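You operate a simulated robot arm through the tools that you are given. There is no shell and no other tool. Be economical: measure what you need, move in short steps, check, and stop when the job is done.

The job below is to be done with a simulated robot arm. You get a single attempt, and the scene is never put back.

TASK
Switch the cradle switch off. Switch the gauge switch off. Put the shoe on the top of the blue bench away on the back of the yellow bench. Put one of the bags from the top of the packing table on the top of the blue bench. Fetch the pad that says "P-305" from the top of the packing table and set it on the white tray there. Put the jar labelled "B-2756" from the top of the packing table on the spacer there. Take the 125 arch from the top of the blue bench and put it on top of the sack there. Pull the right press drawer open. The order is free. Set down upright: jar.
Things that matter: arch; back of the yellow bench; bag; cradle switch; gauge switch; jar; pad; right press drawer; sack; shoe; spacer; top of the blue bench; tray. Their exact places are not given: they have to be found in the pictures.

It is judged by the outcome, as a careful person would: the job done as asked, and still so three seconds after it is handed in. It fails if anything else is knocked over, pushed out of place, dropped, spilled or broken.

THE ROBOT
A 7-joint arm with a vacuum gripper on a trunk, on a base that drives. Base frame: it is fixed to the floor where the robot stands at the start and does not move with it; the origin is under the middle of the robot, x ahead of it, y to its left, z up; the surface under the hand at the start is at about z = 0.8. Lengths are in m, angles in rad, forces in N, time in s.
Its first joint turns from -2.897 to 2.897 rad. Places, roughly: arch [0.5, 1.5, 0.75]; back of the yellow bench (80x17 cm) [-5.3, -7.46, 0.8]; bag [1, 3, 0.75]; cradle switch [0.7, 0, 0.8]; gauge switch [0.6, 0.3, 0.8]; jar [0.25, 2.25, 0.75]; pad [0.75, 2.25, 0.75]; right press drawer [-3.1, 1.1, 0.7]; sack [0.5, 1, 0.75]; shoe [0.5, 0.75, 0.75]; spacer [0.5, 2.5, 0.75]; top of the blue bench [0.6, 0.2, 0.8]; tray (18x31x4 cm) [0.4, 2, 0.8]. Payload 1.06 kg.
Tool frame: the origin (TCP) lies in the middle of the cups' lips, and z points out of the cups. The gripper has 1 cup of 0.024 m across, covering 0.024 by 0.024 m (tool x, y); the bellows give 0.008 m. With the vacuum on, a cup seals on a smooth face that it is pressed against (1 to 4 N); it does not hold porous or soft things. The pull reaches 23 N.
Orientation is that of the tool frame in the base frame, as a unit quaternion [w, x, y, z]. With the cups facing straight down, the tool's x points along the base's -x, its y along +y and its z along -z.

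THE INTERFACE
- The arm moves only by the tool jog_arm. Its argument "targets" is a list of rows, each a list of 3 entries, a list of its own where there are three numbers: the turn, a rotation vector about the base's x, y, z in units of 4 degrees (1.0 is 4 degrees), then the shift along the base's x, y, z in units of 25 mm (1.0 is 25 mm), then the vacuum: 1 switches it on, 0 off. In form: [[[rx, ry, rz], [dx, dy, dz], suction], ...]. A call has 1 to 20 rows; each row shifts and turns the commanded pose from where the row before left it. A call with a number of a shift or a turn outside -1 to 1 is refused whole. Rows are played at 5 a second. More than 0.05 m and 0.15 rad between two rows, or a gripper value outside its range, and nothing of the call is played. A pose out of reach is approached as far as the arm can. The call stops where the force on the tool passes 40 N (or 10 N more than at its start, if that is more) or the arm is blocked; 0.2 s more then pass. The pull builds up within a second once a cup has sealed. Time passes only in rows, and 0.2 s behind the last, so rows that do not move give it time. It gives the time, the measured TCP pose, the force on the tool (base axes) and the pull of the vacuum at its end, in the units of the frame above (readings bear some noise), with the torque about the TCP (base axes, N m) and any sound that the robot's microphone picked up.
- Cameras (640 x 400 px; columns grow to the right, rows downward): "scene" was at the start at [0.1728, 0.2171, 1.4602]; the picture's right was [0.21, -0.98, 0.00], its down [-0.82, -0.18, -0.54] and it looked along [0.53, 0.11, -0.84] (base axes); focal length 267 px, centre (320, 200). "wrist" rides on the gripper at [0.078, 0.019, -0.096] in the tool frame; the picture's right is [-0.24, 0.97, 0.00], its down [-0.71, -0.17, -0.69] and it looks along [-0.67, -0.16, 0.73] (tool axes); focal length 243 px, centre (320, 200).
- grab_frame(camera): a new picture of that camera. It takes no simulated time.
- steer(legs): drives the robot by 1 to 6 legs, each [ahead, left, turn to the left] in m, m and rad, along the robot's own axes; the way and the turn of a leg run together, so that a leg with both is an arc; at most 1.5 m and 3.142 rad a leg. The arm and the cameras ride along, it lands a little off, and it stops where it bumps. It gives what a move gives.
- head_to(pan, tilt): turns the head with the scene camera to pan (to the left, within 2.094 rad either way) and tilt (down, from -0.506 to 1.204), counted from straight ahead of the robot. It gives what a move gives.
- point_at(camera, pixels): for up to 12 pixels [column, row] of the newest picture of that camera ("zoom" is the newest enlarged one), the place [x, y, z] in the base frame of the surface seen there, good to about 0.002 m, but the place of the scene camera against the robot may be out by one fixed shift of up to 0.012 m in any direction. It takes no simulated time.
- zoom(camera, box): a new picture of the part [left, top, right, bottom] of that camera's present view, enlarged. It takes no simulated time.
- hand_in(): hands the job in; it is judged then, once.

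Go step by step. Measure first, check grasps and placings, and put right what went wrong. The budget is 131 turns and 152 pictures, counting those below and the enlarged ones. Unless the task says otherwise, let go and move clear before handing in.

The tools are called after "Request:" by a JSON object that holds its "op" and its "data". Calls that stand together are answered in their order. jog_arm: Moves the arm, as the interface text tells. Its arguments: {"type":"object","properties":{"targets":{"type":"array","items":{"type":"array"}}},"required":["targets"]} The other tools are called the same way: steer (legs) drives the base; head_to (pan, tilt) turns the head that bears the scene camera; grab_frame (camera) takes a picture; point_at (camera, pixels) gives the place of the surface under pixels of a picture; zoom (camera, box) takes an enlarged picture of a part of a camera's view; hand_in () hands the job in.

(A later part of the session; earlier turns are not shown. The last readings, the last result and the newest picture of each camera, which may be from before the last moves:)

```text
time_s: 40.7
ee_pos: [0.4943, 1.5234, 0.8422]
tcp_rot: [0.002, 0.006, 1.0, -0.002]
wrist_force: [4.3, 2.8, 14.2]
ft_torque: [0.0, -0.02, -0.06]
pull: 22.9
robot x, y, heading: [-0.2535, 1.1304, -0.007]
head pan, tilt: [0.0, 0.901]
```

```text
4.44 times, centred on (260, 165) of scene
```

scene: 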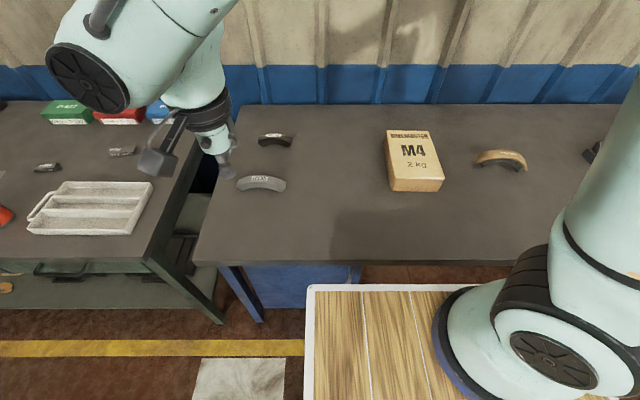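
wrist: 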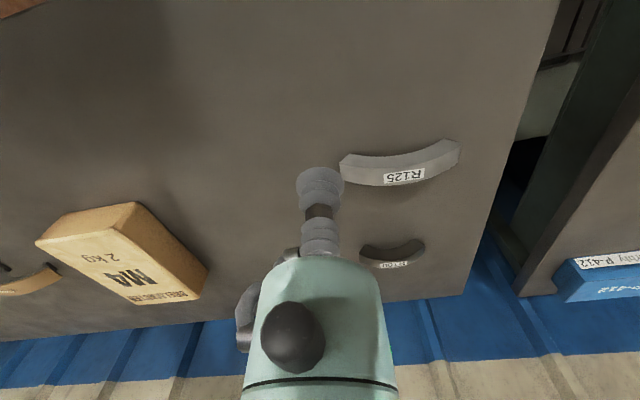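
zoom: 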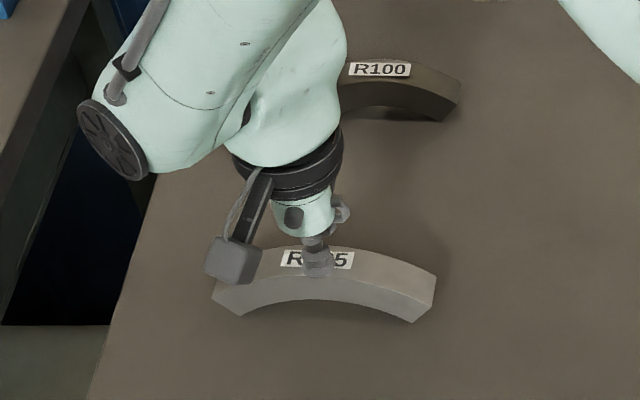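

Sealed at 22.9 N. Lift to about 1.0 and check the weight.

Request:
{"op": "jog_arm", "data": {"targets": [[[0, 0, 0], [0, 0, 0.4], 1], [[0, 0, 0], [0, 0, 0.8], 1], [[0, 0, 0], [0, 0, 1], 1], [[0, 0, 0], [0, 0, 1], 1], [[0, 0, 0], [0, 0, 1], 1], [[0, 0, 0], [0, 0, 1], 1], [[0, 0, 0], [0, 0, 1], 1], [[0, 0, 0], [0, 0, 0], 1], [[0, 0, 0], [0, 0, 0], 1]]}}

Request:
{"op": "jog_arm", "data": {"targets": [[[0, 0, -1], [0, -1, 0], 1], [[0, 0, -1], [0, -1, 0], 1], [[0, 0, -1], [0, -1, 0], 1], [[0, 0, -1], [0, -1, 0], 1], [[0, 0, -1], [0, -1, 0], 1], [[0, 0, -1], [0, -1, 0], 1], [[0, 0, -1], [0, -1, 0], 1], [[0, 0, -1], [0, -1, 0], 1], [[0, 0, 0], [0, 0, 0], 1]]}}

Request:
{"op": "grab_frame", "data": {"camera": "scene"}}

```text
time_s: 42.7
ee_pos: [0.495, 1.5235, 0.9961]
tcp_rot: [0.002, 0.005, 1.0, -0.001]
wrist_force: [0.7, -0.6, -3.0]
ft_torque: [0.02, -0.03, -0.01]
pull: 22.6
robot x, y, heading: [-0.2542, 1.1345, -0.005]
head pan, tilt: [0.0, 0.901]
```

```text
time_s: 44.7
ee_pos: [0.4939, 1.3252, 0.9973]
tcp_rot: [0.002, 0.28, 0.96, -0.001]
wrist_force: [-0.3, 0.2, -3.4]
ft_torque: [0.0, -0.01, -0.01]
pull: 22.3
robot x, y, heading: [-0.2535, 1.1302, -0.009]
head pan, tilt: [0.0, 0.901]
```

```text
113 pictures are left
```

scene: 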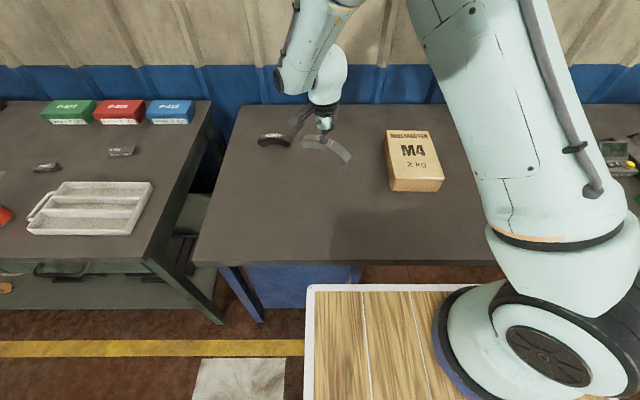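

Arch held (≈3 N). Continue rotating to 90° and travel above the sack centre (≈0.587, 1.027).

Request:
{"op": "jog_arm", "data": {"targets": [[[0, 0, -0.97], [0.247, -0.795, 0], 1], [[0, 0, -0.97], [0.247, -0.795, 0], 1], [[0, 0, -0.97], [0.247, -0.795, 0], 1], [[0, 0, -0.97], [0.247, -0.795, 0], 1], [[0, 0, -0.97], [0.247, -0.795, 0], 1], [[0, 0, -0.97], [0.247, -0.795, 0], 1], [[0, 0, -0.97], [0.247, -0.795, 0], 1], [[0, 0, -0.97], [0.247, -0.795, 0], 1], [[0, 0, -0.97], [0.247, -0.795, 0], 1], [[0, 0, -0.97], [0.247, -0.795, 0], 1], [[0, 0, -0.97], [0.247, -0.795, 0], 1], [[0, 0, -0.97], [0.247, -0.795, 0], 1], [[0, 0, -0.97], [0.247, -0.795, 0], 1], [[0, 0, -0.97], [0.247, -0.795, 0], 1], [[0, 0, -0.97], [0.247, -0.795, 0], 1], [[0, 0, 0], [0, 0, 0], 1]]}}

Request:
{"op": "grab_frame", "data": {"camera": "scene"}}

Request:
{"op": "grab_frame", "data": {"camera": "wrist"}}

```text
time_s: 48.1
ee_pos: [0.5861, 1.0251, 0.9962]
tcp_rot: [0.0, 0.712, 0.703, -0.002]
wrist_force: [0.2, 0.2, -3.6]
ft_torque: [0.04, 0.04, 0.02]
pull: 22.8
robot x, y, heading: [-0.2535, 1.129, -0.009]
head pan, tilt: [0.0, 0.901]
```

```text
112 pictures are left
```

scene: 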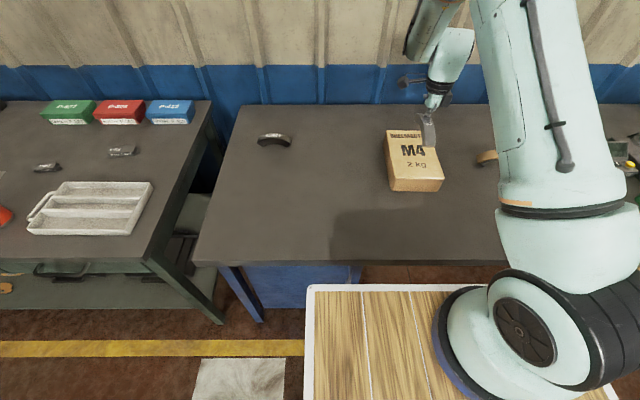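

```text
111 pictures are left
```

wrist: 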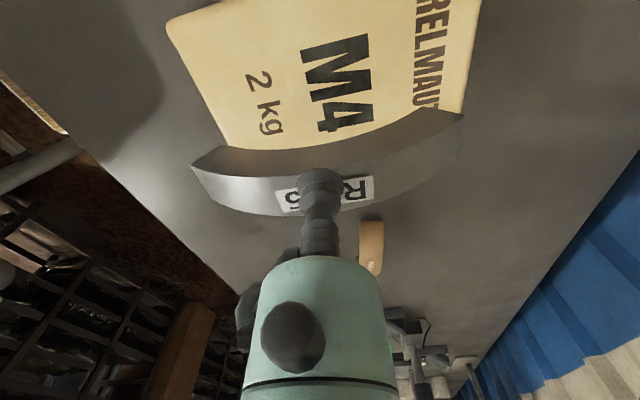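

The wrist view shows the sack top; measure its edges.

Request:
{"op": "point_at", "data": {"camera": "wrist", "pixels": [[180, 28], [225, 10], [230, 145], [200, 80], [470, 20], [458, 105], [340, 70], [470, 60], [195, 175], [462, 118]]}}

Request:
{"op": "zoom", "data": {"camera": "scene", "box": [360, 80, 480, 200]}}

Request:
{"op": "point_at", "data": {"camera": "zoom", "pixels": [[150, 275], [180, 452], [435, 450], [430, 440], [165, 360], [180, 390], [412, 390], [380, 300], [420, 395], [158, 290]]}}

```text
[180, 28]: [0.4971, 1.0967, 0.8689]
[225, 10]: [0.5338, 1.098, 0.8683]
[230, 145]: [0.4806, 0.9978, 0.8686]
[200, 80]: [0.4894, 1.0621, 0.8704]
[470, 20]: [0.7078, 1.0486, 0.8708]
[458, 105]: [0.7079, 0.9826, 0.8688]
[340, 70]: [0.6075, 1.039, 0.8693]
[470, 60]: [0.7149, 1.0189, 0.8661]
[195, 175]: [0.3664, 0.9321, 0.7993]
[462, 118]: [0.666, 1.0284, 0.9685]
```

```text
3.33 times, centred on (420, 140) of scene
```

zoom: 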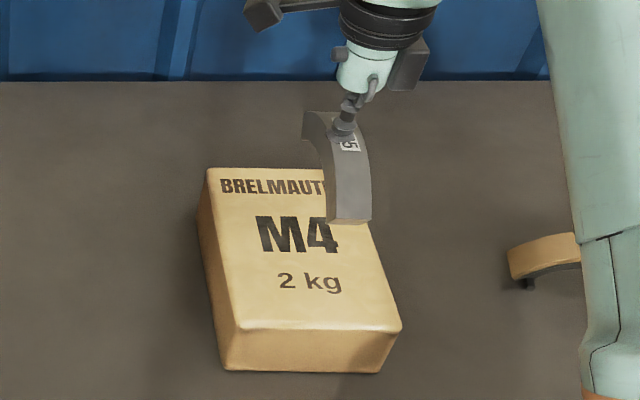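

```text
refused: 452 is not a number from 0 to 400
```

Request:
{"op": "point_at", "data": {"camera": "zoom", "pixels": [[241, 325], [396, 322], [210, 172], [365, 240], [300, 324], [224, 250], [382, 280]]}}

```text
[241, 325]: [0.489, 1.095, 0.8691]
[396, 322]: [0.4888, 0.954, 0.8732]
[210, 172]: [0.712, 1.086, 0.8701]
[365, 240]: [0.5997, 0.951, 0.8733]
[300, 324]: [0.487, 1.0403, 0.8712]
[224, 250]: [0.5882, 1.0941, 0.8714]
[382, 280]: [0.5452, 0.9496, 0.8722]
```

Sack centre ≈ (0.597, 1.028), top 0.869. Shift and lower the arch to just above contact (TCP ≈0.918), then gently further.

Request:
{"op": "jog_arm", "data": {"targets": [[[0, 0, 0], [0.4, 0.1, -0.8], 1], [[0, 0, 0], [0, 0, -0.8], 1], [[0, 0, 0], [0, 0, -0.8], 1], [[0, 0, 0], [0, 0, -0.4], 1], [[0, 0, 0], [0, 0, -0.2], 1], [[0, 0, 0], [0, 0, -0.1], 1], [[0, 0, 0], [0, 0, 0], 1]]}}

Request:
{"op": "zoom", "data": {"camera": "scene", "box": [360, 80, 480, 200]}}

Request:
{"op": "grab_frame", "data": {"camera": "wrist"}}

```text
time_s: 49.7
ee_pos: [0.5975, 1.0287, 0.9185]
tcp_rot: [0.001, 0.711, 0.703, -0.002]
wrist_force: [-0.5, 1.0, -1.8]
ft_torque: [0.0, -0.04, -0.02]
pull: 22.8
robot x, y, heading: [-0.252, 1.1312, -0.006]
head pan, tilt: [0.0, 0.901]
```

```text
3.33 times, centred on (420, 140) of scene
```

zoom: 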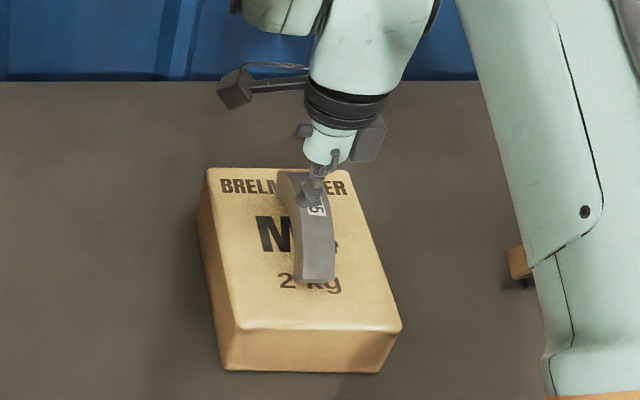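

```text
108 pictures are left
```

wrist: 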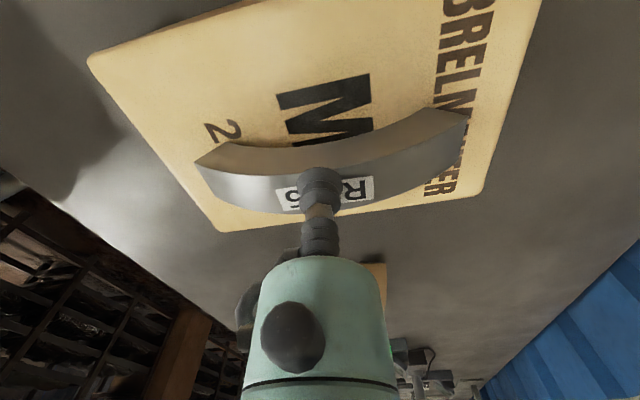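

Request:
{"op": "point_at", "data": {"camera": "wrist", "pixels": [[222, 225], [475, 188], [95, 60], [520, 20], [200, 185], [462, 150], [262, 222], [430, 194]]}}

```text
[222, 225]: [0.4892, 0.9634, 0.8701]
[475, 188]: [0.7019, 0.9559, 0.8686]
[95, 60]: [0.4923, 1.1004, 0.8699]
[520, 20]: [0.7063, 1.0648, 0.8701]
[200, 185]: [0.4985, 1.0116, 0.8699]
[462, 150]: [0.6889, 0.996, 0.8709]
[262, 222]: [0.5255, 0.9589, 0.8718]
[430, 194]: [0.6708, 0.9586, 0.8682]
```

Sack spans y 0.957–1.10, arch centred. Lower to contact and release.

Request:
{"op": "jog_arm", "data": {"targets": [[[0, 0, 0], [0, 0, -0.12], 1], [[0, 0, 0], [0, 0, -0.1], 1], [[0, 0, 0], [0, 0, -0.1], 1], [[0, 0, 0], [0, 0, 0], 1]]}}

```text
time_s: 50.7
ee_pos: [0.5977, 1.0284, 0.9126]
tcp_rot: [0.0, 0.712, 0.702, -0.001]
wrist_force: [3.1, -0.9, 16.6]
ft_torque: [-0.03, -0.08, -0.02]
pull: 23.1
robot x, y, heading: [-0.2513, 1.1311, -0.009]
head pan, tilt: [0.0, 0.901]
```

In contact (push 16.6 N). Ease up slightly, release and lift.

Request:
{"op": "jog_arm", "data": {"targets": [[[0, 0, 0], [0, 0, 0.1], 1], [[0, 0, 0], [0, 0, 0], 0], [[0, 0, 0], [0, 0, 0], 0], [[0, 0, 0], [0, 0, 0], 0], [[0, 0, 0], [0, 0, 0.2], 0], [[0, 0, 0], [0, 0, 0.5], 0], [[0, 0, 0], [0, 0, 1], 0], [[0, 0, 0], [0, 0, 1], 0], [[0, 0, 0], [0, 0, 1], 0], [[0, 0, 0], [0, 0, 1], 0], [[0, 0, 0], [0, 0, 1], 0]]}}

Request:
{"op": "grab_frame", "data": {"camera": "scene"}}

Request:
{"op": "zoom", "data": {"camera": "scene", "box": [360, 80, 480, 200]}}

```text
time_s: 53.1
ee_pos: [0.596, 1.0283, 1.0569]
tcp_rot: [0.0, 0.712, 0.702, -0.002]
wrist_force: [0.0, -0.4, -0.6]
ft_torque: [0.0, 0.01, 0.01]
pull: 0.1
robot x, y, heading: [-0.2533, 1.1329, -0.004]
head pan, tilt: [0.0, 0.901]
```

```text
107 pictures are left
```

scene: 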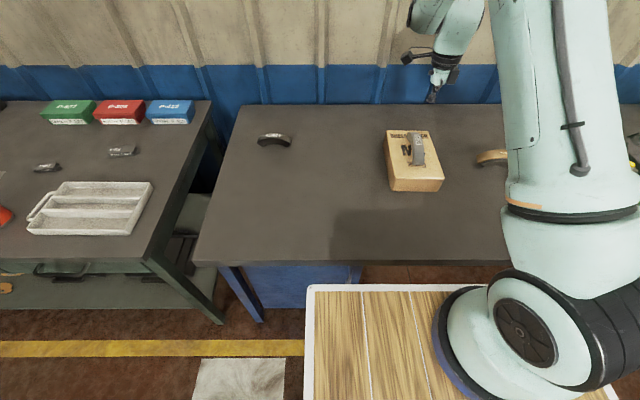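

```text
3.33 times, centred on (420, 140) of scene
```

zoom: 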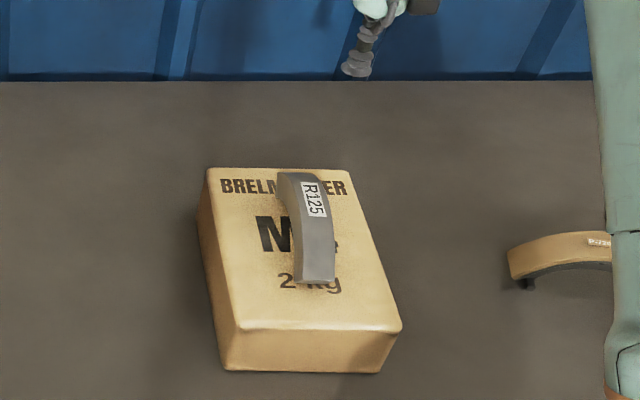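

Arch sits on the sack. Now return the arm to neutral, and measure the packing table's front edge.

Request:
{"op": "jog_arm", "data": {"targets": [[[0, 0, 1], [0, 0, 1], 0], [[0, 0, 1], [0, 0, 1], 0], [[0, 0, 1], [0, 0, 1], 0], [[0, 0, 1], [0, 1, 1], 0], [[0, 0, 1], [-0.6, 1, 0], 0], [[0, 0, 1], [-0.6, 1, 0], 0], [[0, 0, 1], [-0.6, 1, 0], 0], [[0, 0, 1], [-0.6, 1, 0], 0], [[0, 0, 1], [-0.6, 1, 0], 0], [[0, 0, 1], [-0.6, 1, 0], 0], [[0, 0, 1], [-0.6, 1, 0], 0], [[0, 0, 1], [-0.6, 1, 0], 0], [[0, 0, 1], [-0.6, 1, 0], 0], [[0, 0, 1], [-0.6, 1, 0], 0], [[0, 0, 1], [-0.6, 1, 0], 0], [[0, 0, 1], [-0.6, 1, 0], 0], [[0, 0, 1], [-0.6, 1, 0], 0], [[0, 0, 1], [-0.6, 1, 0], 0], [[0, 0, 1], [-0.6, 0, 0], 0], [[0, 0, 1], [-0.6, 0, 0], 0]]}}

Request:
{"op": "head_to", "data": {"pan": 0.7, "tilt": 0.8}}

Request:
{"op": "grab_frame", "data": {"camera": "scene"}}

```text
time_s: 57.3
ee_pos: [0.3562, 1.4038, 1.1556]
tcp_rot: [0.002, 0.093, 0.996, 0.0]
wrist_force: [1.1, 0.3, 0.2]
ft_torque: [0.01, 0.03, 0.0]
pull: 0.1
robot x, y, heading: [-0.2501, 1.1285, -0.005]
head pan, tilt: [0.0, 0.901]
```

```text
time_s: 58.4
ee_pos: [0.3567, 1.4028, 1.1563]
tcp_rot: [0.002, 0.094, 0.996, -0.001]
wrist_force: [-0.1, 0.4, -0.5]
ft_torque: [0.0, -0.02, -0.02]
pull: 0.1
robot x, y, heading: [-0.2578, 1.128, -0.003]
head pan, tilt: [0.7, 0.799]
```

```text
105 pictures are left
```

scene: 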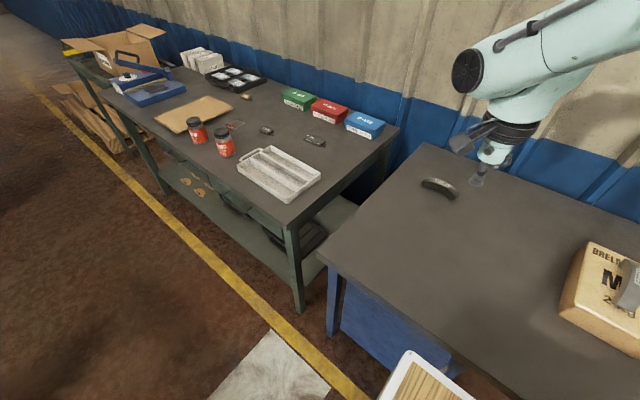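

Request:
{"op": "zoom", "data": {"camera": "scene", "box": [50, 20, 400, 220]}}

Request:
{"op": "point_at", "data": {"camera": "scene", "pixels": [[285, 215], [200, 160], [90, 70], [277, 180], [222, 143], [196, 130], [266, 130], [315, 140], [365, 125], [195, 112], [205, 60], [325, 262]]}}

```text
1.83 times, centred on (225, 120) of scene
```

zoom: 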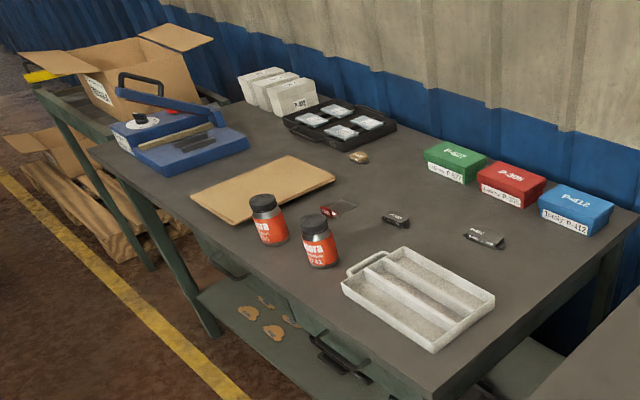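

```text
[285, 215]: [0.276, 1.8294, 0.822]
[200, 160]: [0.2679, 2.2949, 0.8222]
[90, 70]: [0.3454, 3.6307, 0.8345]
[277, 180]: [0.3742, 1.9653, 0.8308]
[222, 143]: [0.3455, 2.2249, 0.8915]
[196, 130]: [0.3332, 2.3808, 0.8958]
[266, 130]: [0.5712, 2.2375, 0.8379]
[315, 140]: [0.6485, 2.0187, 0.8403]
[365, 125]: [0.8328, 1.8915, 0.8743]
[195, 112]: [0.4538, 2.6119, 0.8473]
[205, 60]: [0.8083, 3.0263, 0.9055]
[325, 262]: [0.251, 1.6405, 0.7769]
```

Bags are in the black tray, jars at (0.34, 2.22/2.38), spacer is the kraft board near (0.45, 2.6), tray near (0.37, 1.96). Drive left 1.1 m.

Request:
{"op": "steer", "data": {"legs": [[0, 1.1, 0]]}}

Request:
{"op": "head_to", "data": {"pan": 0.0, "tilt": 0.9}}

Request:
{"op": "grab_frame", "data": {"camera": "scene"}}

Request:
{"op": "grab_frame", "data": {"camera": "wrist"}}

```text
time_s: 64.0
ee_pos: [0.3688, 2.4979, 1.1556]
tcp_rot: [0.002, 0.097, 0.995, -0.001]
wrist_force: [-0.3, -0.1, 0.1]
ft_torque: [0.0, -0.02, 0.03]
pull: 0.1
robot x, y, heading: [-0.2429, 2.2298, -0.014]
head pan, tilt: [0.7, 0.799]
```

```text
time_s: 65.1
ee_pos: [0.3681, 2.4973, 1.1557]
tcp_rot: [0.001, 0.097, 0.995, -0.001]
wrist_force: [-0.1, 0.2, -0.1]
ft_torque: [0.01, 0.0, 0.07]
pull: 0.1
robot x, y, heading: [-0.24, 2.2265, -0.011]
head pan, tilt: [0.0, 0.901]
```

```text
103 pictures are left
```

scene: 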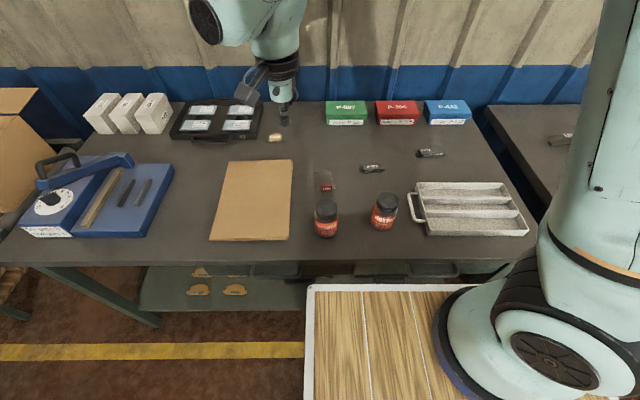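

```text
102 pictures are left
```

wrist: 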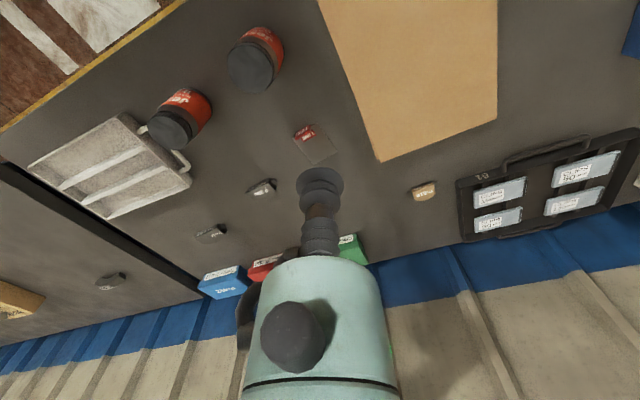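

Zoom in on items for labels: pads, jars, and bag candidates.

Request:
{"op": "zoom", "data": {"camera": "scene", "box": [300, 130, 460, 245]}}

Request:
{"op": "zoom", "data": {"camera": "scene", "box": [80, 80, 300, 150]}}

Request:
{"op": "zoom", "data": {"camera": "wrist", "box": [120, 20, 340, 250]}}

Request:
{"op": "zoom", "data": {"camera": "wrist", "box": [400, 120, 640, 250]}}

```text
3.48 times, centred on (380, 188) of scene
```

zoom: 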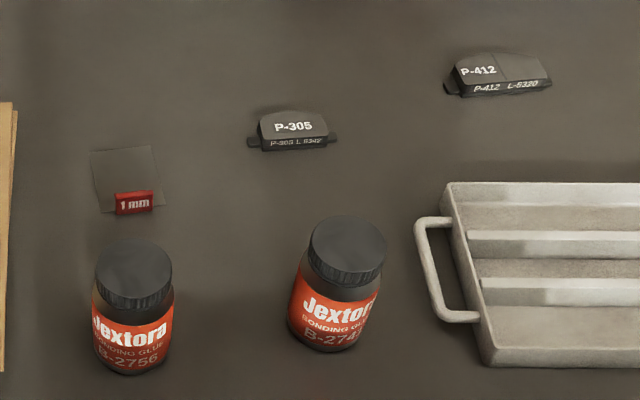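

```text
2.91 times, centred on (190, 115) of scene
```

zoom: 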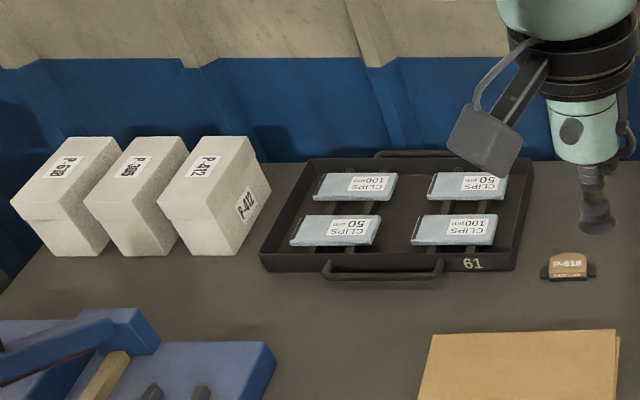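

```text
1.74 times, centred on (230, 135) of wrist
```

zoom: 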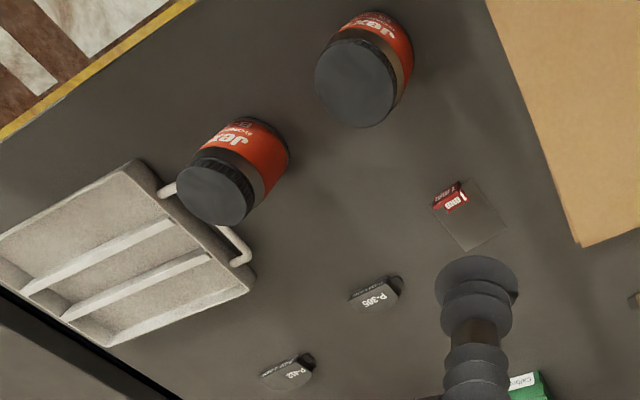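

```text
2.67 times, centred on (520, 185) of wrist
```

zoom: 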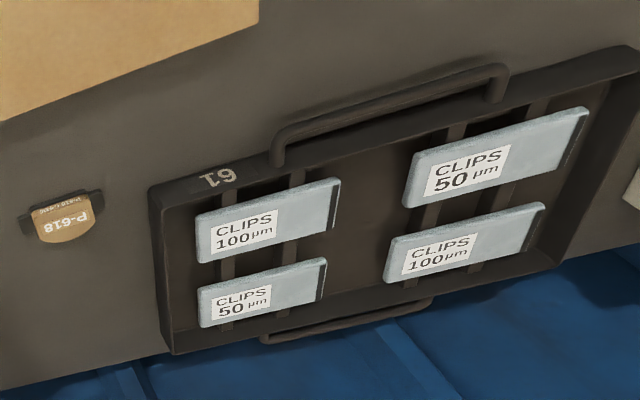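

Jar B-2756 is the left one (325,215), pad P-305 at (372,168). "Spacer" could be the kraft board or the small clear "1 mm" sheet; zoom closely.

Request:
{"op": "zoom", "data": {"camera": "scene", "box": [300, 160, 350, 200]}}

Request:
{"op": "point_at", "data": {"camera": "zoom", "pixels": [[200, 60], [380, 60], [300, 150], [310, 250], [200, 290], [420, 290], [310, 265]]}}

Request:
{"op": "zoom", "data": {"camera": "scene", "box": [190, 145, 310, 255]}}

Request:
{"op": "point_at", "data": {"camera": "scene", "pixels": [[230, 163], [290, 161], [215, 237], [287, 236], [250, 200], [326, 206], [384, 199], [370, 168], [428, 152], [205, 108], [240, 111], [202, 125]]}}

```text
10.00 times, centred on (325, 180) of scene
```

zoom: 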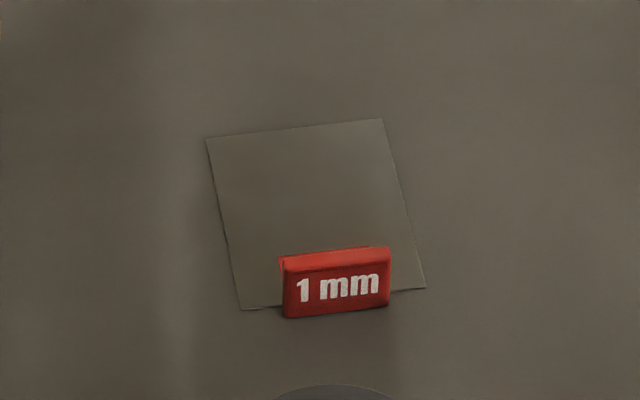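

```text
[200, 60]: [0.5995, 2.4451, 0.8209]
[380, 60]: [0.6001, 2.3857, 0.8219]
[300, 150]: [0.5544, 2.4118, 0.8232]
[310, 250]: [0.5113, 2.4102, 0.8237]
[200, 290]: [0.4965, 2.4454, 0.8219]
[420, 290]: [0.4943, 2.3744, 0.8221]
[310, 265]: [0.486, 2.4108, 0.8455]
```

```text
3.64 times, centred on (250, 200) of scene
```

zoom: 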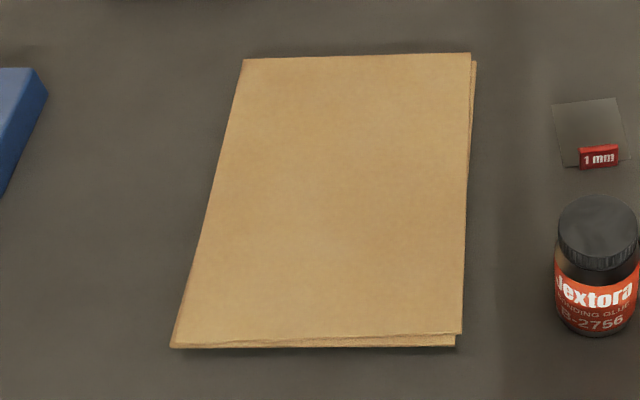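

```text
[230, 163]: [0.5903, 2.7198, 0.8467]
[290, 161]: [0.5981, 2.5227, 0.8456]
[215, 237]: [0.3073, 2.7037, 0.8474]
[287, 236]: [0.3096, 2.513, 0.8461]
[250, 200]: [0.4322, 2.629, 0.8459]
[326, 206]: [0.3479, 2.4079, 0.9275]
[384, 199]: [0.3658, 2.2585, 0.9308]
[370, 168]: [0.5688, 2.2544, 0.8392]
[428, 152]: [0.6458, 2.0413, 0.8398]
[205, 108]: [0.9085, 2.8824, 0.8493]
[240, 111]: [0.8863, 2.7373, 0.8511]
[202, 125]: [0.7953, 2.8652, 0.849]
```

The board is 19×28 cm, 2.5 cm thick with a flat top: a packing spacer that fits a jar; the "1 mm" clear foil is smaller than the jar and has a tag. I take the kraft board as the spacer. First the pad: bring the wrist camera near P-305.

Request:
{"op": "jog_arm", "data": {"targets": [[[0, 0, 0.23], [0.17, -1, -0.3], 0], [[0, 0, 0.23], [0.17, -1, -0.3], 0], [[0, 0, 0.23], [0.17, -1, -0.3], 0], [[0, 0, 0.23], [0.17, -1, -0.3], 0], [[0, 0, 0.23], [0.17, -1, -0.5], 0], [[0, 0, 0.23], [0.17, -1, -0.5], 0], [[0, 0, 0.23], [0.17, -1, -0.5], 0], [[0, 0, 0.23], [0.17, -1, -0.5], 0], [[0, 0, 0.23], [0.17, -1, -0.6], 0], [[0, 0, 0.23], [0.17, -1, -0.6], 0], [[0, 0, 0.23], [0.17, -1, -0.6], 0], [[0, 0, 0.23], [0.17, -1, -0.6], 0], [[0, 0, 0], [0, 0, 0], 0]]}}

Request:
{"op": "grab_frame", "data": {"camera": "wrist"}}

```text
time_s: 67.9
ee_pos: [0.4206, 2.1972, 1.0166]
tcp_rot: [0.002, 0.0, 1.0, -0.001]
wrist_force: [0.3, -0.6, 0.3]
ft_torque: [-0.03, 0.0, 0.02]
pull: 0.1
robot x, y, heading: [-0.2444, 2.2325, -0.013]
head pan, tilt: [0.0, 0.901]
```

```text
95 pictures are left
```

wrist: 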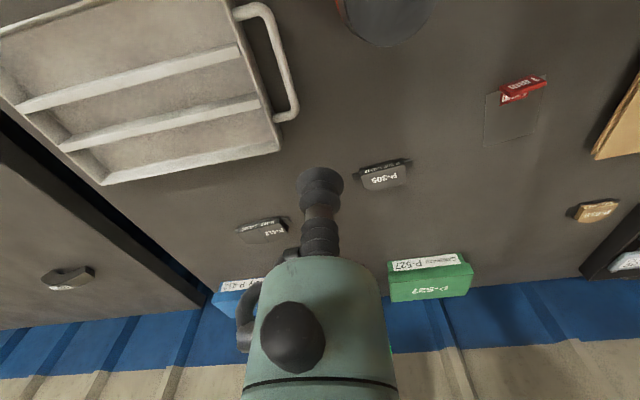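

Request:
{"op": "zoom", "data": {"camera": "wrist", "box": [345, 145, 425, 205]}}

Request:
{"op": "point_at", "data": {"camera": "wrist", "pixels": [[385, 180], [378, 187], [404, 183], [363, 172], [408, 164], [385, 172], [20, 60], [115, 80], [62, 125], [180, 115], [150, 170], [370, 30]]}}

```text
6.67 times, centred on (385, 175) of wrist
```

zoom: 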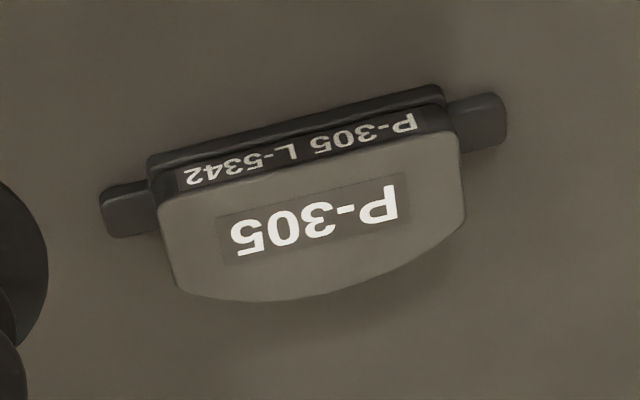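

```text
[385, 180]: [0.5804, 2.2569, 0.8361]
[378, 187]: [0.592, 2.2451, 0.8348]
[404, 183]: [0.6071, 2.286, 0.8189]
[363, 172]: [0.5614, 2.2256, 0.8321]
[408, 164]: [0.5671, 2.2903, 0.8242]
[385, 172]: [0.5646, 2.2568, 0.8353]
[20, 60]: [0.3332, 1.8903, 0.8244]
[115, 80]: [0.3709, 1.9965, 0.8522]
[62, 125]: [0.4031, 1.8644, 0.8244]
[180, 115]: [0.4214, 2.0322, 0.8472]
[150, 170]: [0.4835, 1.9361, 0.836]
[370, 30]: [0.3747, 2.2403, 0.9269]
```

P-305's top face centre is (0.581, 2.2565, 0.836). Now measure the tray's channels.

Request:
{"op": "zoom", "data": {"camera": "wrist", "box": [0, 0, 320, 200]}}

Request:
{"op": "point_at", "data": {"camera": "wrist", "pixels": [[140, 20], [140, 45], [140, 58], [140, 66], [140, 74], [140, 80], [140, 95], [140, 115], [140, 125], [140, 133], [140, 150], [140, 172]]}}

Request:
{"op": "zoom", "data": {"camera": "scene", "box": [400, 170, 540, 250]}}

Request:
{"op": "point_at", "data": {"camera": "zoom", "pixels": [[300, 50], [300, 75], [300, 100], [300, 120], [300, 135], [300, 150], [300, 180], [300, 210], [300, 240], [300, 260], [300, 290], [300, 320]]}}

```text
2.00 times, centred on (160, 100) of wrist
```

zoom: 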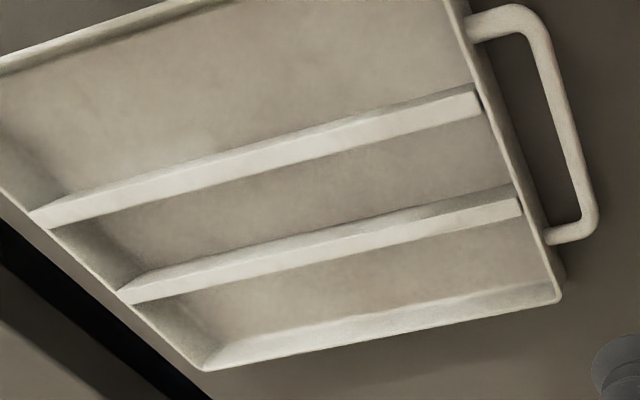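

```text
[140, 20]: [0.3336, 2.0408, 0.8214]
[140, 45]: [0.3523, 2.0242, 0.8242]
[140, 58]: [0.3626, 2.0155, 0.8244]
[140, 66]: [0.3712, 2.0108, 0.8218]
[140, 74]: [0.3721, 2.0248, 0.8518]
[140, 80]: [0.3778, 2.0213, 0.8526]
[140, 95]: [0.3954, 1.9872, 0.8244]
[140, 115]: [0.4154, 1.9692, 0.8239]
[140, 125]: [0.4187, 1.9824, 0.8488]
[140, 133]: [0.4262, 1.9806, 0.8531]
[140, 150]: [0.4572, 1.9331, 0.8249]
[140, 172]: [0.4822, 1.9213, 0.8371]
```

```text
4.57 times, centred on (470, 210) of scene
```

zoom: 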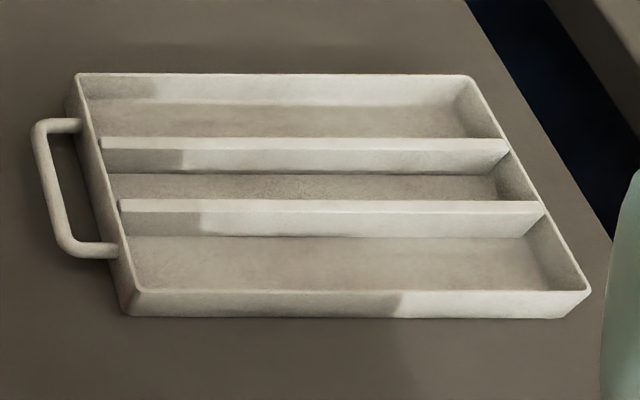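

```text
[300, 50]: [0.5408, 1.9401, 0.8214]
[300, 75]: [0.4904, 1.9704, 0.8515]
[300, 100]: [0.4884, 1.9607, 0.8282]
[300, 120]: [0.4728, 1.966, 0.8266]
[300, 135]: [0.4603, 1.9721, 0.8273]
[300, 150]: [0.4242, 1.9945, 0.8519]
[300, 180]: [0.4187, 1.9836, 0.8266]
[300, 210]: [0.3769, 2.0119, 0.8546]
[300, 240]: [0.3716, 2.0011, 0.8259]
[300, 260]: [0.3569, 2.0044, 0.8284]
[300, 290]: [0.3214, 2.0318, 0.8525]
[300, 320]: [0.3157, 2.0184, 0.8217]
```

Request:
{"op": "point_at", "data": {"camera": "wrist", "pixels": [[384, 162], [384, 165], [384, 168], [384, 188], [200, 100], [200, 108], [200, 115], [200, 125], [200, 135], [200, 143], [200, 150], [200, 157]]}}

Request:
{"op": "point_at", "data": {"camera": "wrist", "pixels": [[352, 174], [360, 179], [412, 163], [410, 168], [371, 186], [220, 4], [240, 35], [120, 10], [60, 28], [255, 90], [262, 95], [262, 135]]}}

```text
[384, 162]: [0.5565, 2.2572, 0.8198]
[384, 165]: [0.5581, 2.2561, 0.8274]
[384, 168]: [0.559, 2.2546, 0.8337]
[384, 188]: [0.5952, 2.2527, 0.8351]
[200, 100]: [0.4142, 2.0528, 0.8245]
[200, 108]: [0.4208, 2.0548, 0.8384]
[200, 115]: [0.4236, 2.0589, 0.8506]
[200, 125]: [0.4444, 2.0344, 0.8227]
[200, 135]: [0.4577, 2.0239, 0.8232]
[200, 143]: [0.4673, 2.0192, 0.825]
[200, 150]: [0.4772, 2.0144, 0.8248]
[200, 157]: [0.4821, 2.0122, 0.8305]
```

```text
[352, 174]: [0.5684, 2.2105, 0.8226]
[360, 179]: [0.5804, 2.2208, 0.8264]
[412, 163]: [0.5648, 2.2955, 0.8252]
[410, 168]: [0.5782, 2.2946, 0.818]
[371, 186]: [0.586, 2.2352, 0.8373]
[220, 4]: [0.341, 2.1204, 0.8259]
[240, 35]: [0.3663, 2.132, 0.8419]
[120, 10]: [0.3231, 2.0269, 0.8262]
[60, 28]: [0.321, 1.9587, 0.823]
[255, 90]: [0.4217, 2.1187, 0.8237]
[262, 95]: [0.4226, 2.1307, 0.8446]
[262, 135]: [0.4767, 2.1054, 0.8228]
```

Pad depth is ~41 mm; the tray's rear channel is ~49 mm wide (x 0.430–0.479). Pick the pad at (0.5785, 2.256).

Request:
{"op": "jog_arm", "data": {"targets": [[[0, 0, 0], [0.903, 0.336, -0.3], 0], [[0, 0, 0], [0.903, 0.336, -0.5], 0], [[0, 0, 0], [0.903, 0.336, -0.7], 0], [[0, 0, 0], [0.903, 0.336, -0.7], 0], [[0, 0, 0], [0.903, 0.336, -0.8], 0], [[0, 0, 0], [0.903, 0.336, -0.8], 0], [[0, 0, 0], [0.903, 0.336, -0.86], 0], [[0, 0, 0], [0, 0, -1], 1], [[0, 0, 0], [0, 0, -1], 1], [[0, 0, 0], [0, 0, -0.4], 1], [[0, 0, 0], [0, 0, -0.2], 1], [[0, 0, 0], [0, 0, -0.15], 1], [[0, 0, 0], [0, 0, 0], 1], [[0, 0, 0], [0, 0, 0], 1], [[0, 0, 0], [0, 0, 0], 1]]}}

Request:
{"op": "zoom", "data": {"camera": "scene", "box": [320, 120, 440, 200]}}

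```text
time_s: 71.1
ee_pos: [0.5766, 2.2572, 0.8319]
tcp_rot: [0.002, 0.001, 1.0, 0.0]
wrist_force: [2.2, -0.5, 8.8]
ft_torque: [-0.02, 0.06, 0.02]
pull: 22.8
robot x, y, heading: [-0.2429, 2.2305, -0.011]
head pan, tilt: [0.0, 0.901]
```

```text
5.00 times, centred on (380, 160) of scene
```

zoom: 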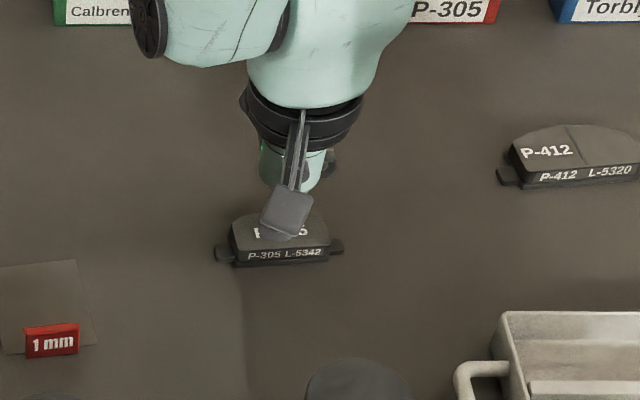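

Sealed. Lift and carry above the rear channel at (0.4535, 2.0).

Request:
{"op": "jog_arm", "data": {"targets": [[[0, 0, 0], [0, 0, 0.4], 1], [[0, 0, 0], [0, 0, 0.8], 1], [[0, 0, 0], [0, 0, 1], 1], [[0, 0, 0], [0, 0, 1], 1], [[0, 0, 0], [0, 0, 1], 1], [[0, 0, 0], [-0.45, -0.935, 0], 1], [[0, 0, 0], [-0.45, -0.935, 0], 1], [[0, 0, 0], [-0.45, -0.935, 0], 1], [[0, 0, 0], [-0.45, -0.935, 0], 1], [[0, 0, 0], [-0.45, -0.935, 0], 1], [[0, 0, 0], [-0.45, -0.935, 0], 1], [[0, 0, 0], [-0.45, -0.935, 0], 1], [[0, 0, 0], [-0.45, -0.935, 0], 1], [[0, 0, 0], [-0.45, -0.935, 0], 1], [[0, 0, 0], [-0.45, -0.935, 0], 1], [[0, 0, 0], [-0.45, -0.935, 0], 1], [[0, 0, 0], [0, 0, 0], 1]]}}

Request:
{"op": "grab_frame", "data": {"camera": "wrist"}}

Request:
{"op": "grab_frame", "data": {"camera": "scene"}}

```text
time_s: 74.7
ee_pos: [0.4539, 1.9996, 0.9363]
tcp_rot: [0.002, 0.0, 1.0, 0.0]
wrist_force: [0.2, 0.3, -1.9]
ft_torque: [-0.01, 0.03, 0.02]
pull: 22.5
robot x, y, heading: [-0.2442, 2.2244, -0.015]
head pan, tilt: [0.0, 0.901]
```

```text
90 pictures are left
```

wrist: 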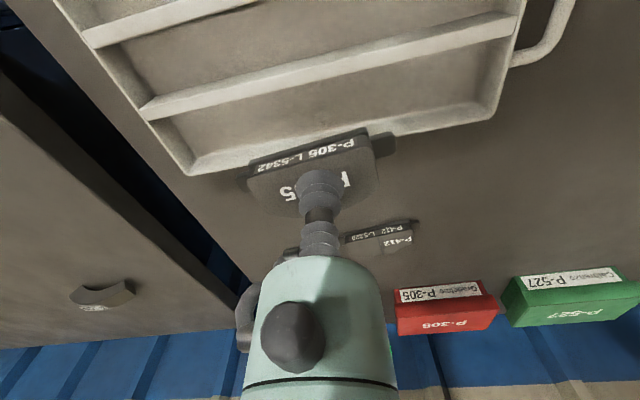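

```text
89 pictures are left
```

scene: 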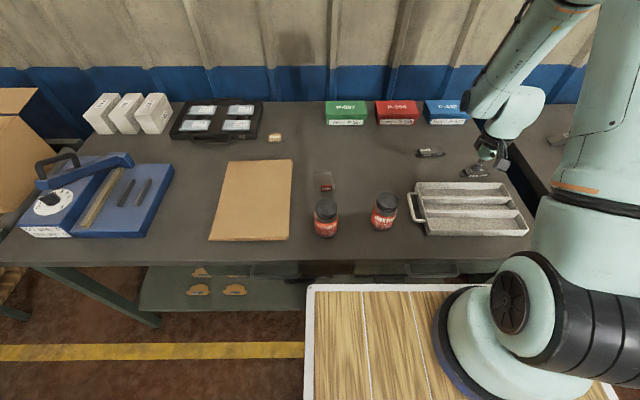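

Request:
{"op": "point_at", "data": {"camera": "wrist", "pixels": [[300, 75], [300, 82], [300, 90], [300, 110], [300, 125], [300, 135], [250, 150], [220, 165], [440, 100], [440, 118], [250, 168], [380, 152]]}}

```text
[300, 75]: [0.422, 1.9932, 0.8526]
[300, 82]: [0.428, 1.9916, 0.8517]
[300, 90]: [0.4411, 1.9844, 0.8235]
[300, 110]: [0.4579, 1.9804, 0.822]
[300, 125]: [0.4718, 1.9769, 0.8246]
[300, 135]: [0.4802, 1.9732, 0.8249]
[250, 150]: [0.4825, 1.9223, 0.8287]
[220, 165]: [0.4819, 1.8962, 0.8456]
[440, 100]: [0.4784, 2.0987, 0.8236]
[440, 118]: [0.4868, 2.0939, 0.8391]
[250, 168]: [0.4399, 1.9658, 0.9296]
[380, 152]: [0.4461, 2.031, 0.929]
```

Channel is x 0.430–0.480 here; pad will be at 0.434–0.475. Lower.

Request:
{"op": "jog_arm", "data": {"targets": [[[0, 0, 0], [0.02, 0, -1], 1], [[0, 0, 0], [0, 0, -1], 1], [[0, 0, 0], [0, 0, -1], 1], [[0, 0, 0], [0, 0, -0.5], 1], [[0, 0, 0], [0, 0, -0.25], 1], [[0, 0, 0], [0, 0, -0.1], 1], [[0, 0, 0], [0, 0, 0], 1]]}}

```text
time_s: 76.3
ee_pos: [0.455, 1.9994, 0.8401]
tcp_rot: [0.002, 0.0, 1.0, -0.001]
wrist_force: [-0.4, 0.2, -1.0]
ft_torque: [0.01, -0.01, 0.0]
pull: 22.6
robot x, y, heading: [-0.2434, 2.2261, -0.013]
head pan, tilt: [0.0, 0.901]
```

Request:
{"op": "jog_arm", "data": {"targets": [[[0, 0, 0], [0, 0, -0.1], 1], [[0, 0, 0], [0, 0, -0.08], 1], [[0, 0, 0], [0, 0, 0], 1]]}}

```text
time_s: 77.1
ee_pos: [0.453, 1.9994, 0.836]
tcp_rot: [0.002, 0.001, 1.0, -0.002]
wrist_force: [-1.4, -2.7, 12.3]
ft_torque: [-0.01, 0.0, 0.03]
pull: 23.2
robot x, y, heading: [-0.2431, 2.2286, -0.01]
head pan, tilt: [0.0, 0.901]
```

Pad is in contact with the tray floor. Release and lift.

Request:
{"op": "jog_arm", "data": {"targets": [[[0, 0, 0], [0, 0, 0.08], 1], [[0, 0, 0], [0, 0, 0], 0], [[0, 0, 0], [0, 0, 0], 0], [[0, 0, 0], [0, 0, 0], 0], [[0, 0, 0], [0, 0, 0.2], 0], [[0, 0, 0], [0, 0, 0.6], 0], [[0, 0, 0], [0, 0, 1], 0], [[0, 0, 0], [0, 0, 1], 0], [[0, 0, 0], [0, 0, 1], 0], [[0, 0, 0], [0, 0, 1], 0], [[0, 0, 0], [0, 0, 1], 0]]}}

Request:
{"op": "zoom", "data": {"camera": "scene", "box": [300, 130, 540, 250]}}

Request:
{"op": "point_at", "data": {"camera": "zoom", "pixels": [[66, 205], [90, 205], [66, 190], [45, 205], [68, 222], [220, 185]]}}

```text
time_s: 79.5
ee_pos: [0.4537, 1.9989, 0.9832]
tcp_rot: [0.001, 0.0, 1.0, -0.002]
wrist_force: [0.7, -0.8, 0.2]
ft_torque: [0.03, 0.03, 0.02]
pull: 0.1
robot x, y, heading: [-0.2437, 2.2276, -0.008]
head pan, tilt: [0.0, 0.901]
```

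```text
2.67 times, centred on (420, 190) of scene
```

zoom: 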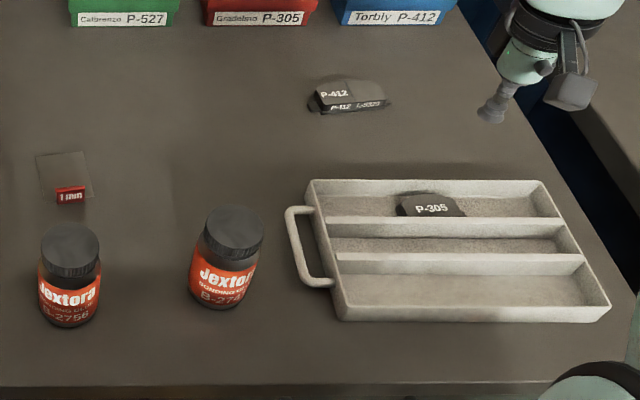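

```text
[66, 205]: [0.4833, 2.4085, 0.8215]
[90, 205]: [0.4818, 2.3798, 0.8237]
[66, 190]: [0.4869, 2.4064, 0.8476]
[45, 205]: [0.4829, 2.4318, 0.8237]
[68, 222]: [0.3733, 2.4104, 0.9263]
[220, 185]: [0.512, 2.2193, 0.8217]
```

Pad is in the tray. Next the jar: move to (0.30, 2.43, 1.12) for a wrist view of the lid.

Request:
{"op": "jog_arm", "data": {"targets": [[[0, 0, 0], [0, 0.9, 1], 0], [[0, 0, 0], [0, 0.9, 1], 0], [[0, 0, 0], [0, 0.95, 1], 0], [[0, 0, 0], [0, 0.95, 1], 0], [[0, 0, 0], [0, 0.95, 1], 0], [[0, 0, 0], [-0.5, 0.95, 0.5], 0], [[0, 0, 0], [-0.5, 0.95, 0], 0], [[0, 0, 0], [-0.5, 0.95, 0], 0], [[0, 0, 0], [-0.5, 0.95, 0], 0], [[0, 0, 0], [-0.5, 0.95, 0], 0], [[0, 0, 0], [-0.5, 0.95, 0], 0], [[0, 0, 0], [-0.5, 0.95, 0], 0], [[0, 0, 0], [-0.5, 0.95, 0], 0], [[0, 0, 0], [-0.5, 0.95, 0], 0], [[0, 0, 0], [-0.5, 0.95, 0], 0], [[0, 0, 0], [-0.5, 0.95, 0], 0], [[0, 0, 0], [-0.5, 0.95, 0], 0], [[0, 0, 0], [0, 0.95, 0], 0], [[0, 0, 0], [0, 0, 0], 0]]}}

Request:
{"op": "grab_frame", "data": {"camera": "wrist"}}

```text
time_s: 83.5
ee_pos: [0.3038, 2.426, 1.1191]
tcp_rot: [0.001, -0.001, 1.0, 0.0]
wrist_force: [-1.1, 0.0, 0.9]
ft_torque: [-0.01, 0.0, -0.01]
pull: 0.1
robot x, y, heading: [-0.2442, 2.2269, -0.011]
head pan, tilt: [0.0, 0.901]
```

```text
87 pictures are left
```

wrist: 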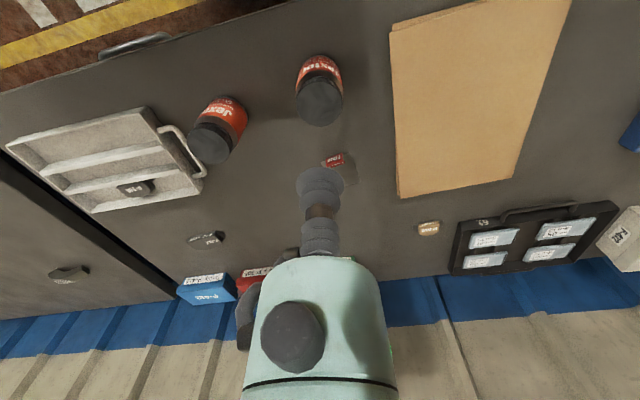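

Request:
{"op": "zoom", "data": {"camera": "wrist", "box": [280, 40, 360, 140]}}

Request:
{"op": "point_at", "data": {"camera": "wrist", "pixels": [[319, 102], [298, 103], [340, 97], [318, 82], [320, 122], [396, 40], [568, 0], [400, 195], [515, 178], [460, 100], [330, 60], [335, 160]]}}

```text
4.00 times, centred on (320, 90) of wrist
```

zoom: 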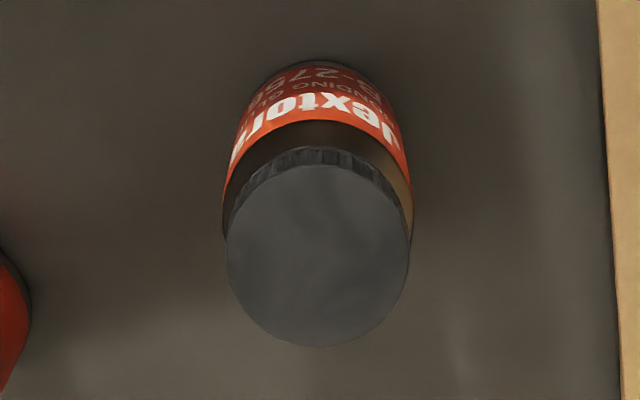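

```text
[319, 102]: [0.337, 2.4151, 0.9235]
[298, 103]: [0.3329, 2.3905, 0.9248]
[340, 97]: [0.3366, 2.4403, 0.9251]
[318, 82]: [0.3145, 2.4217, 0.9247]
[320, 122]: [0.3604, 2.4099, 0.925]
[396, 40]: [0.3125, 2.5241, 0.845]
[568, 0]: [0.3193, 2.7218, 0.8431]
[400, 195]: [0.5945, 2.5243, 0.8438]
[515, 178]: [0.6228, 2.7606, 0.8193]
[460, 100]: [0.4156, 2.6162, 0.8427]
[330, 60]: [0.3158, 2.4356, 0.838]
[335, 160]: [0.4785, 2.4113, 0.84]
```

The lid centre is (0.337, 2.4155, 0.925). Before choosing the target, look closer at the kraft board and the clear sheet from the wrist.

Request:
{"op": "zoom", "data": {"camera": "wrist", "box": [310, 140, 370, 200]}}

Request:
{"op": "zoom", "data": {"camera": "wrist", "box": [370, 0, 590, 210]}}

Request:
{"op": "zoom", "data": {"camera": "scene", "box": [200, 215, 300, 250]}}

```text
6.67 times, centred on (340, 170) of wrist
```

zoom: 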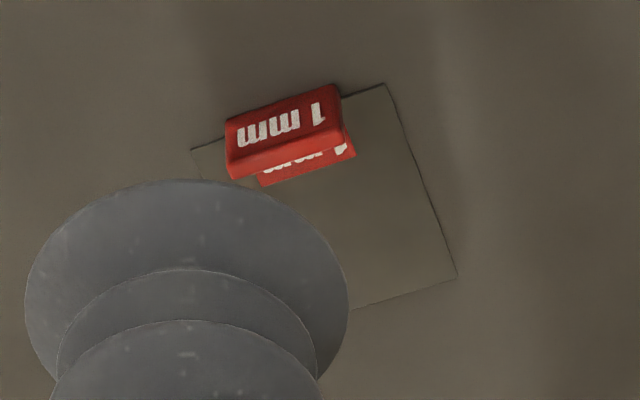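

```text
1.90 times, centred on (480, 105) of wrist
```

zoom: 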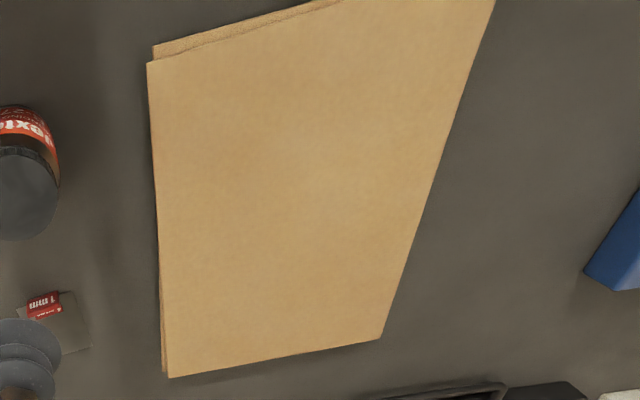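

```text
6.40 times, centred on (250, 232) of scene
```

zoom: 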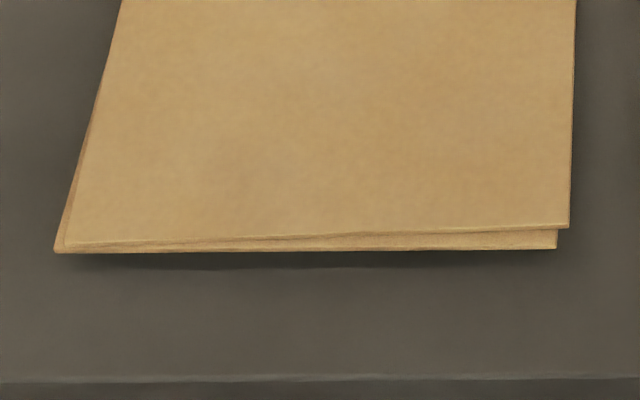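

Request:
{"op": "point_at", "data": {"camera": "zoom", "pixels": [[300, 225], [300, 238], [300, 245], [300, 250], [300, 253], [300, 257], [300, 262], [300, 270], [540, 235], [540, 245], [545, 255], [90, 250]]}}

```text
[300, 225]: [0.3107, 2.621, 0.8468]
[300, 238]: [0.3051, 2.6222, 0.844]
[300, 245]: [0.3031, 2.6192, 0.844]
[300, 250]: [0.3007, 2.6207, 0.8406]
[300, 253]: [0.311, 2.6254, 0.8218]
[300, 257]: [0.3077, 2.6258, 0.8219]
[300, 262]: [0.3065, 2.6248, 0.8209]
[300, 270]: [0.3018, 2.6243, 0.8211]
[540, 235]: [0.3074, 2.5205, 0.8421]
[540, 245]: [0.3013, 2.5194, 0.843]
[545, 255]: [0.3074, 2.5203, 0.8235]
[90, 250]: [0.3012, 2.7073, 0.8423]
```

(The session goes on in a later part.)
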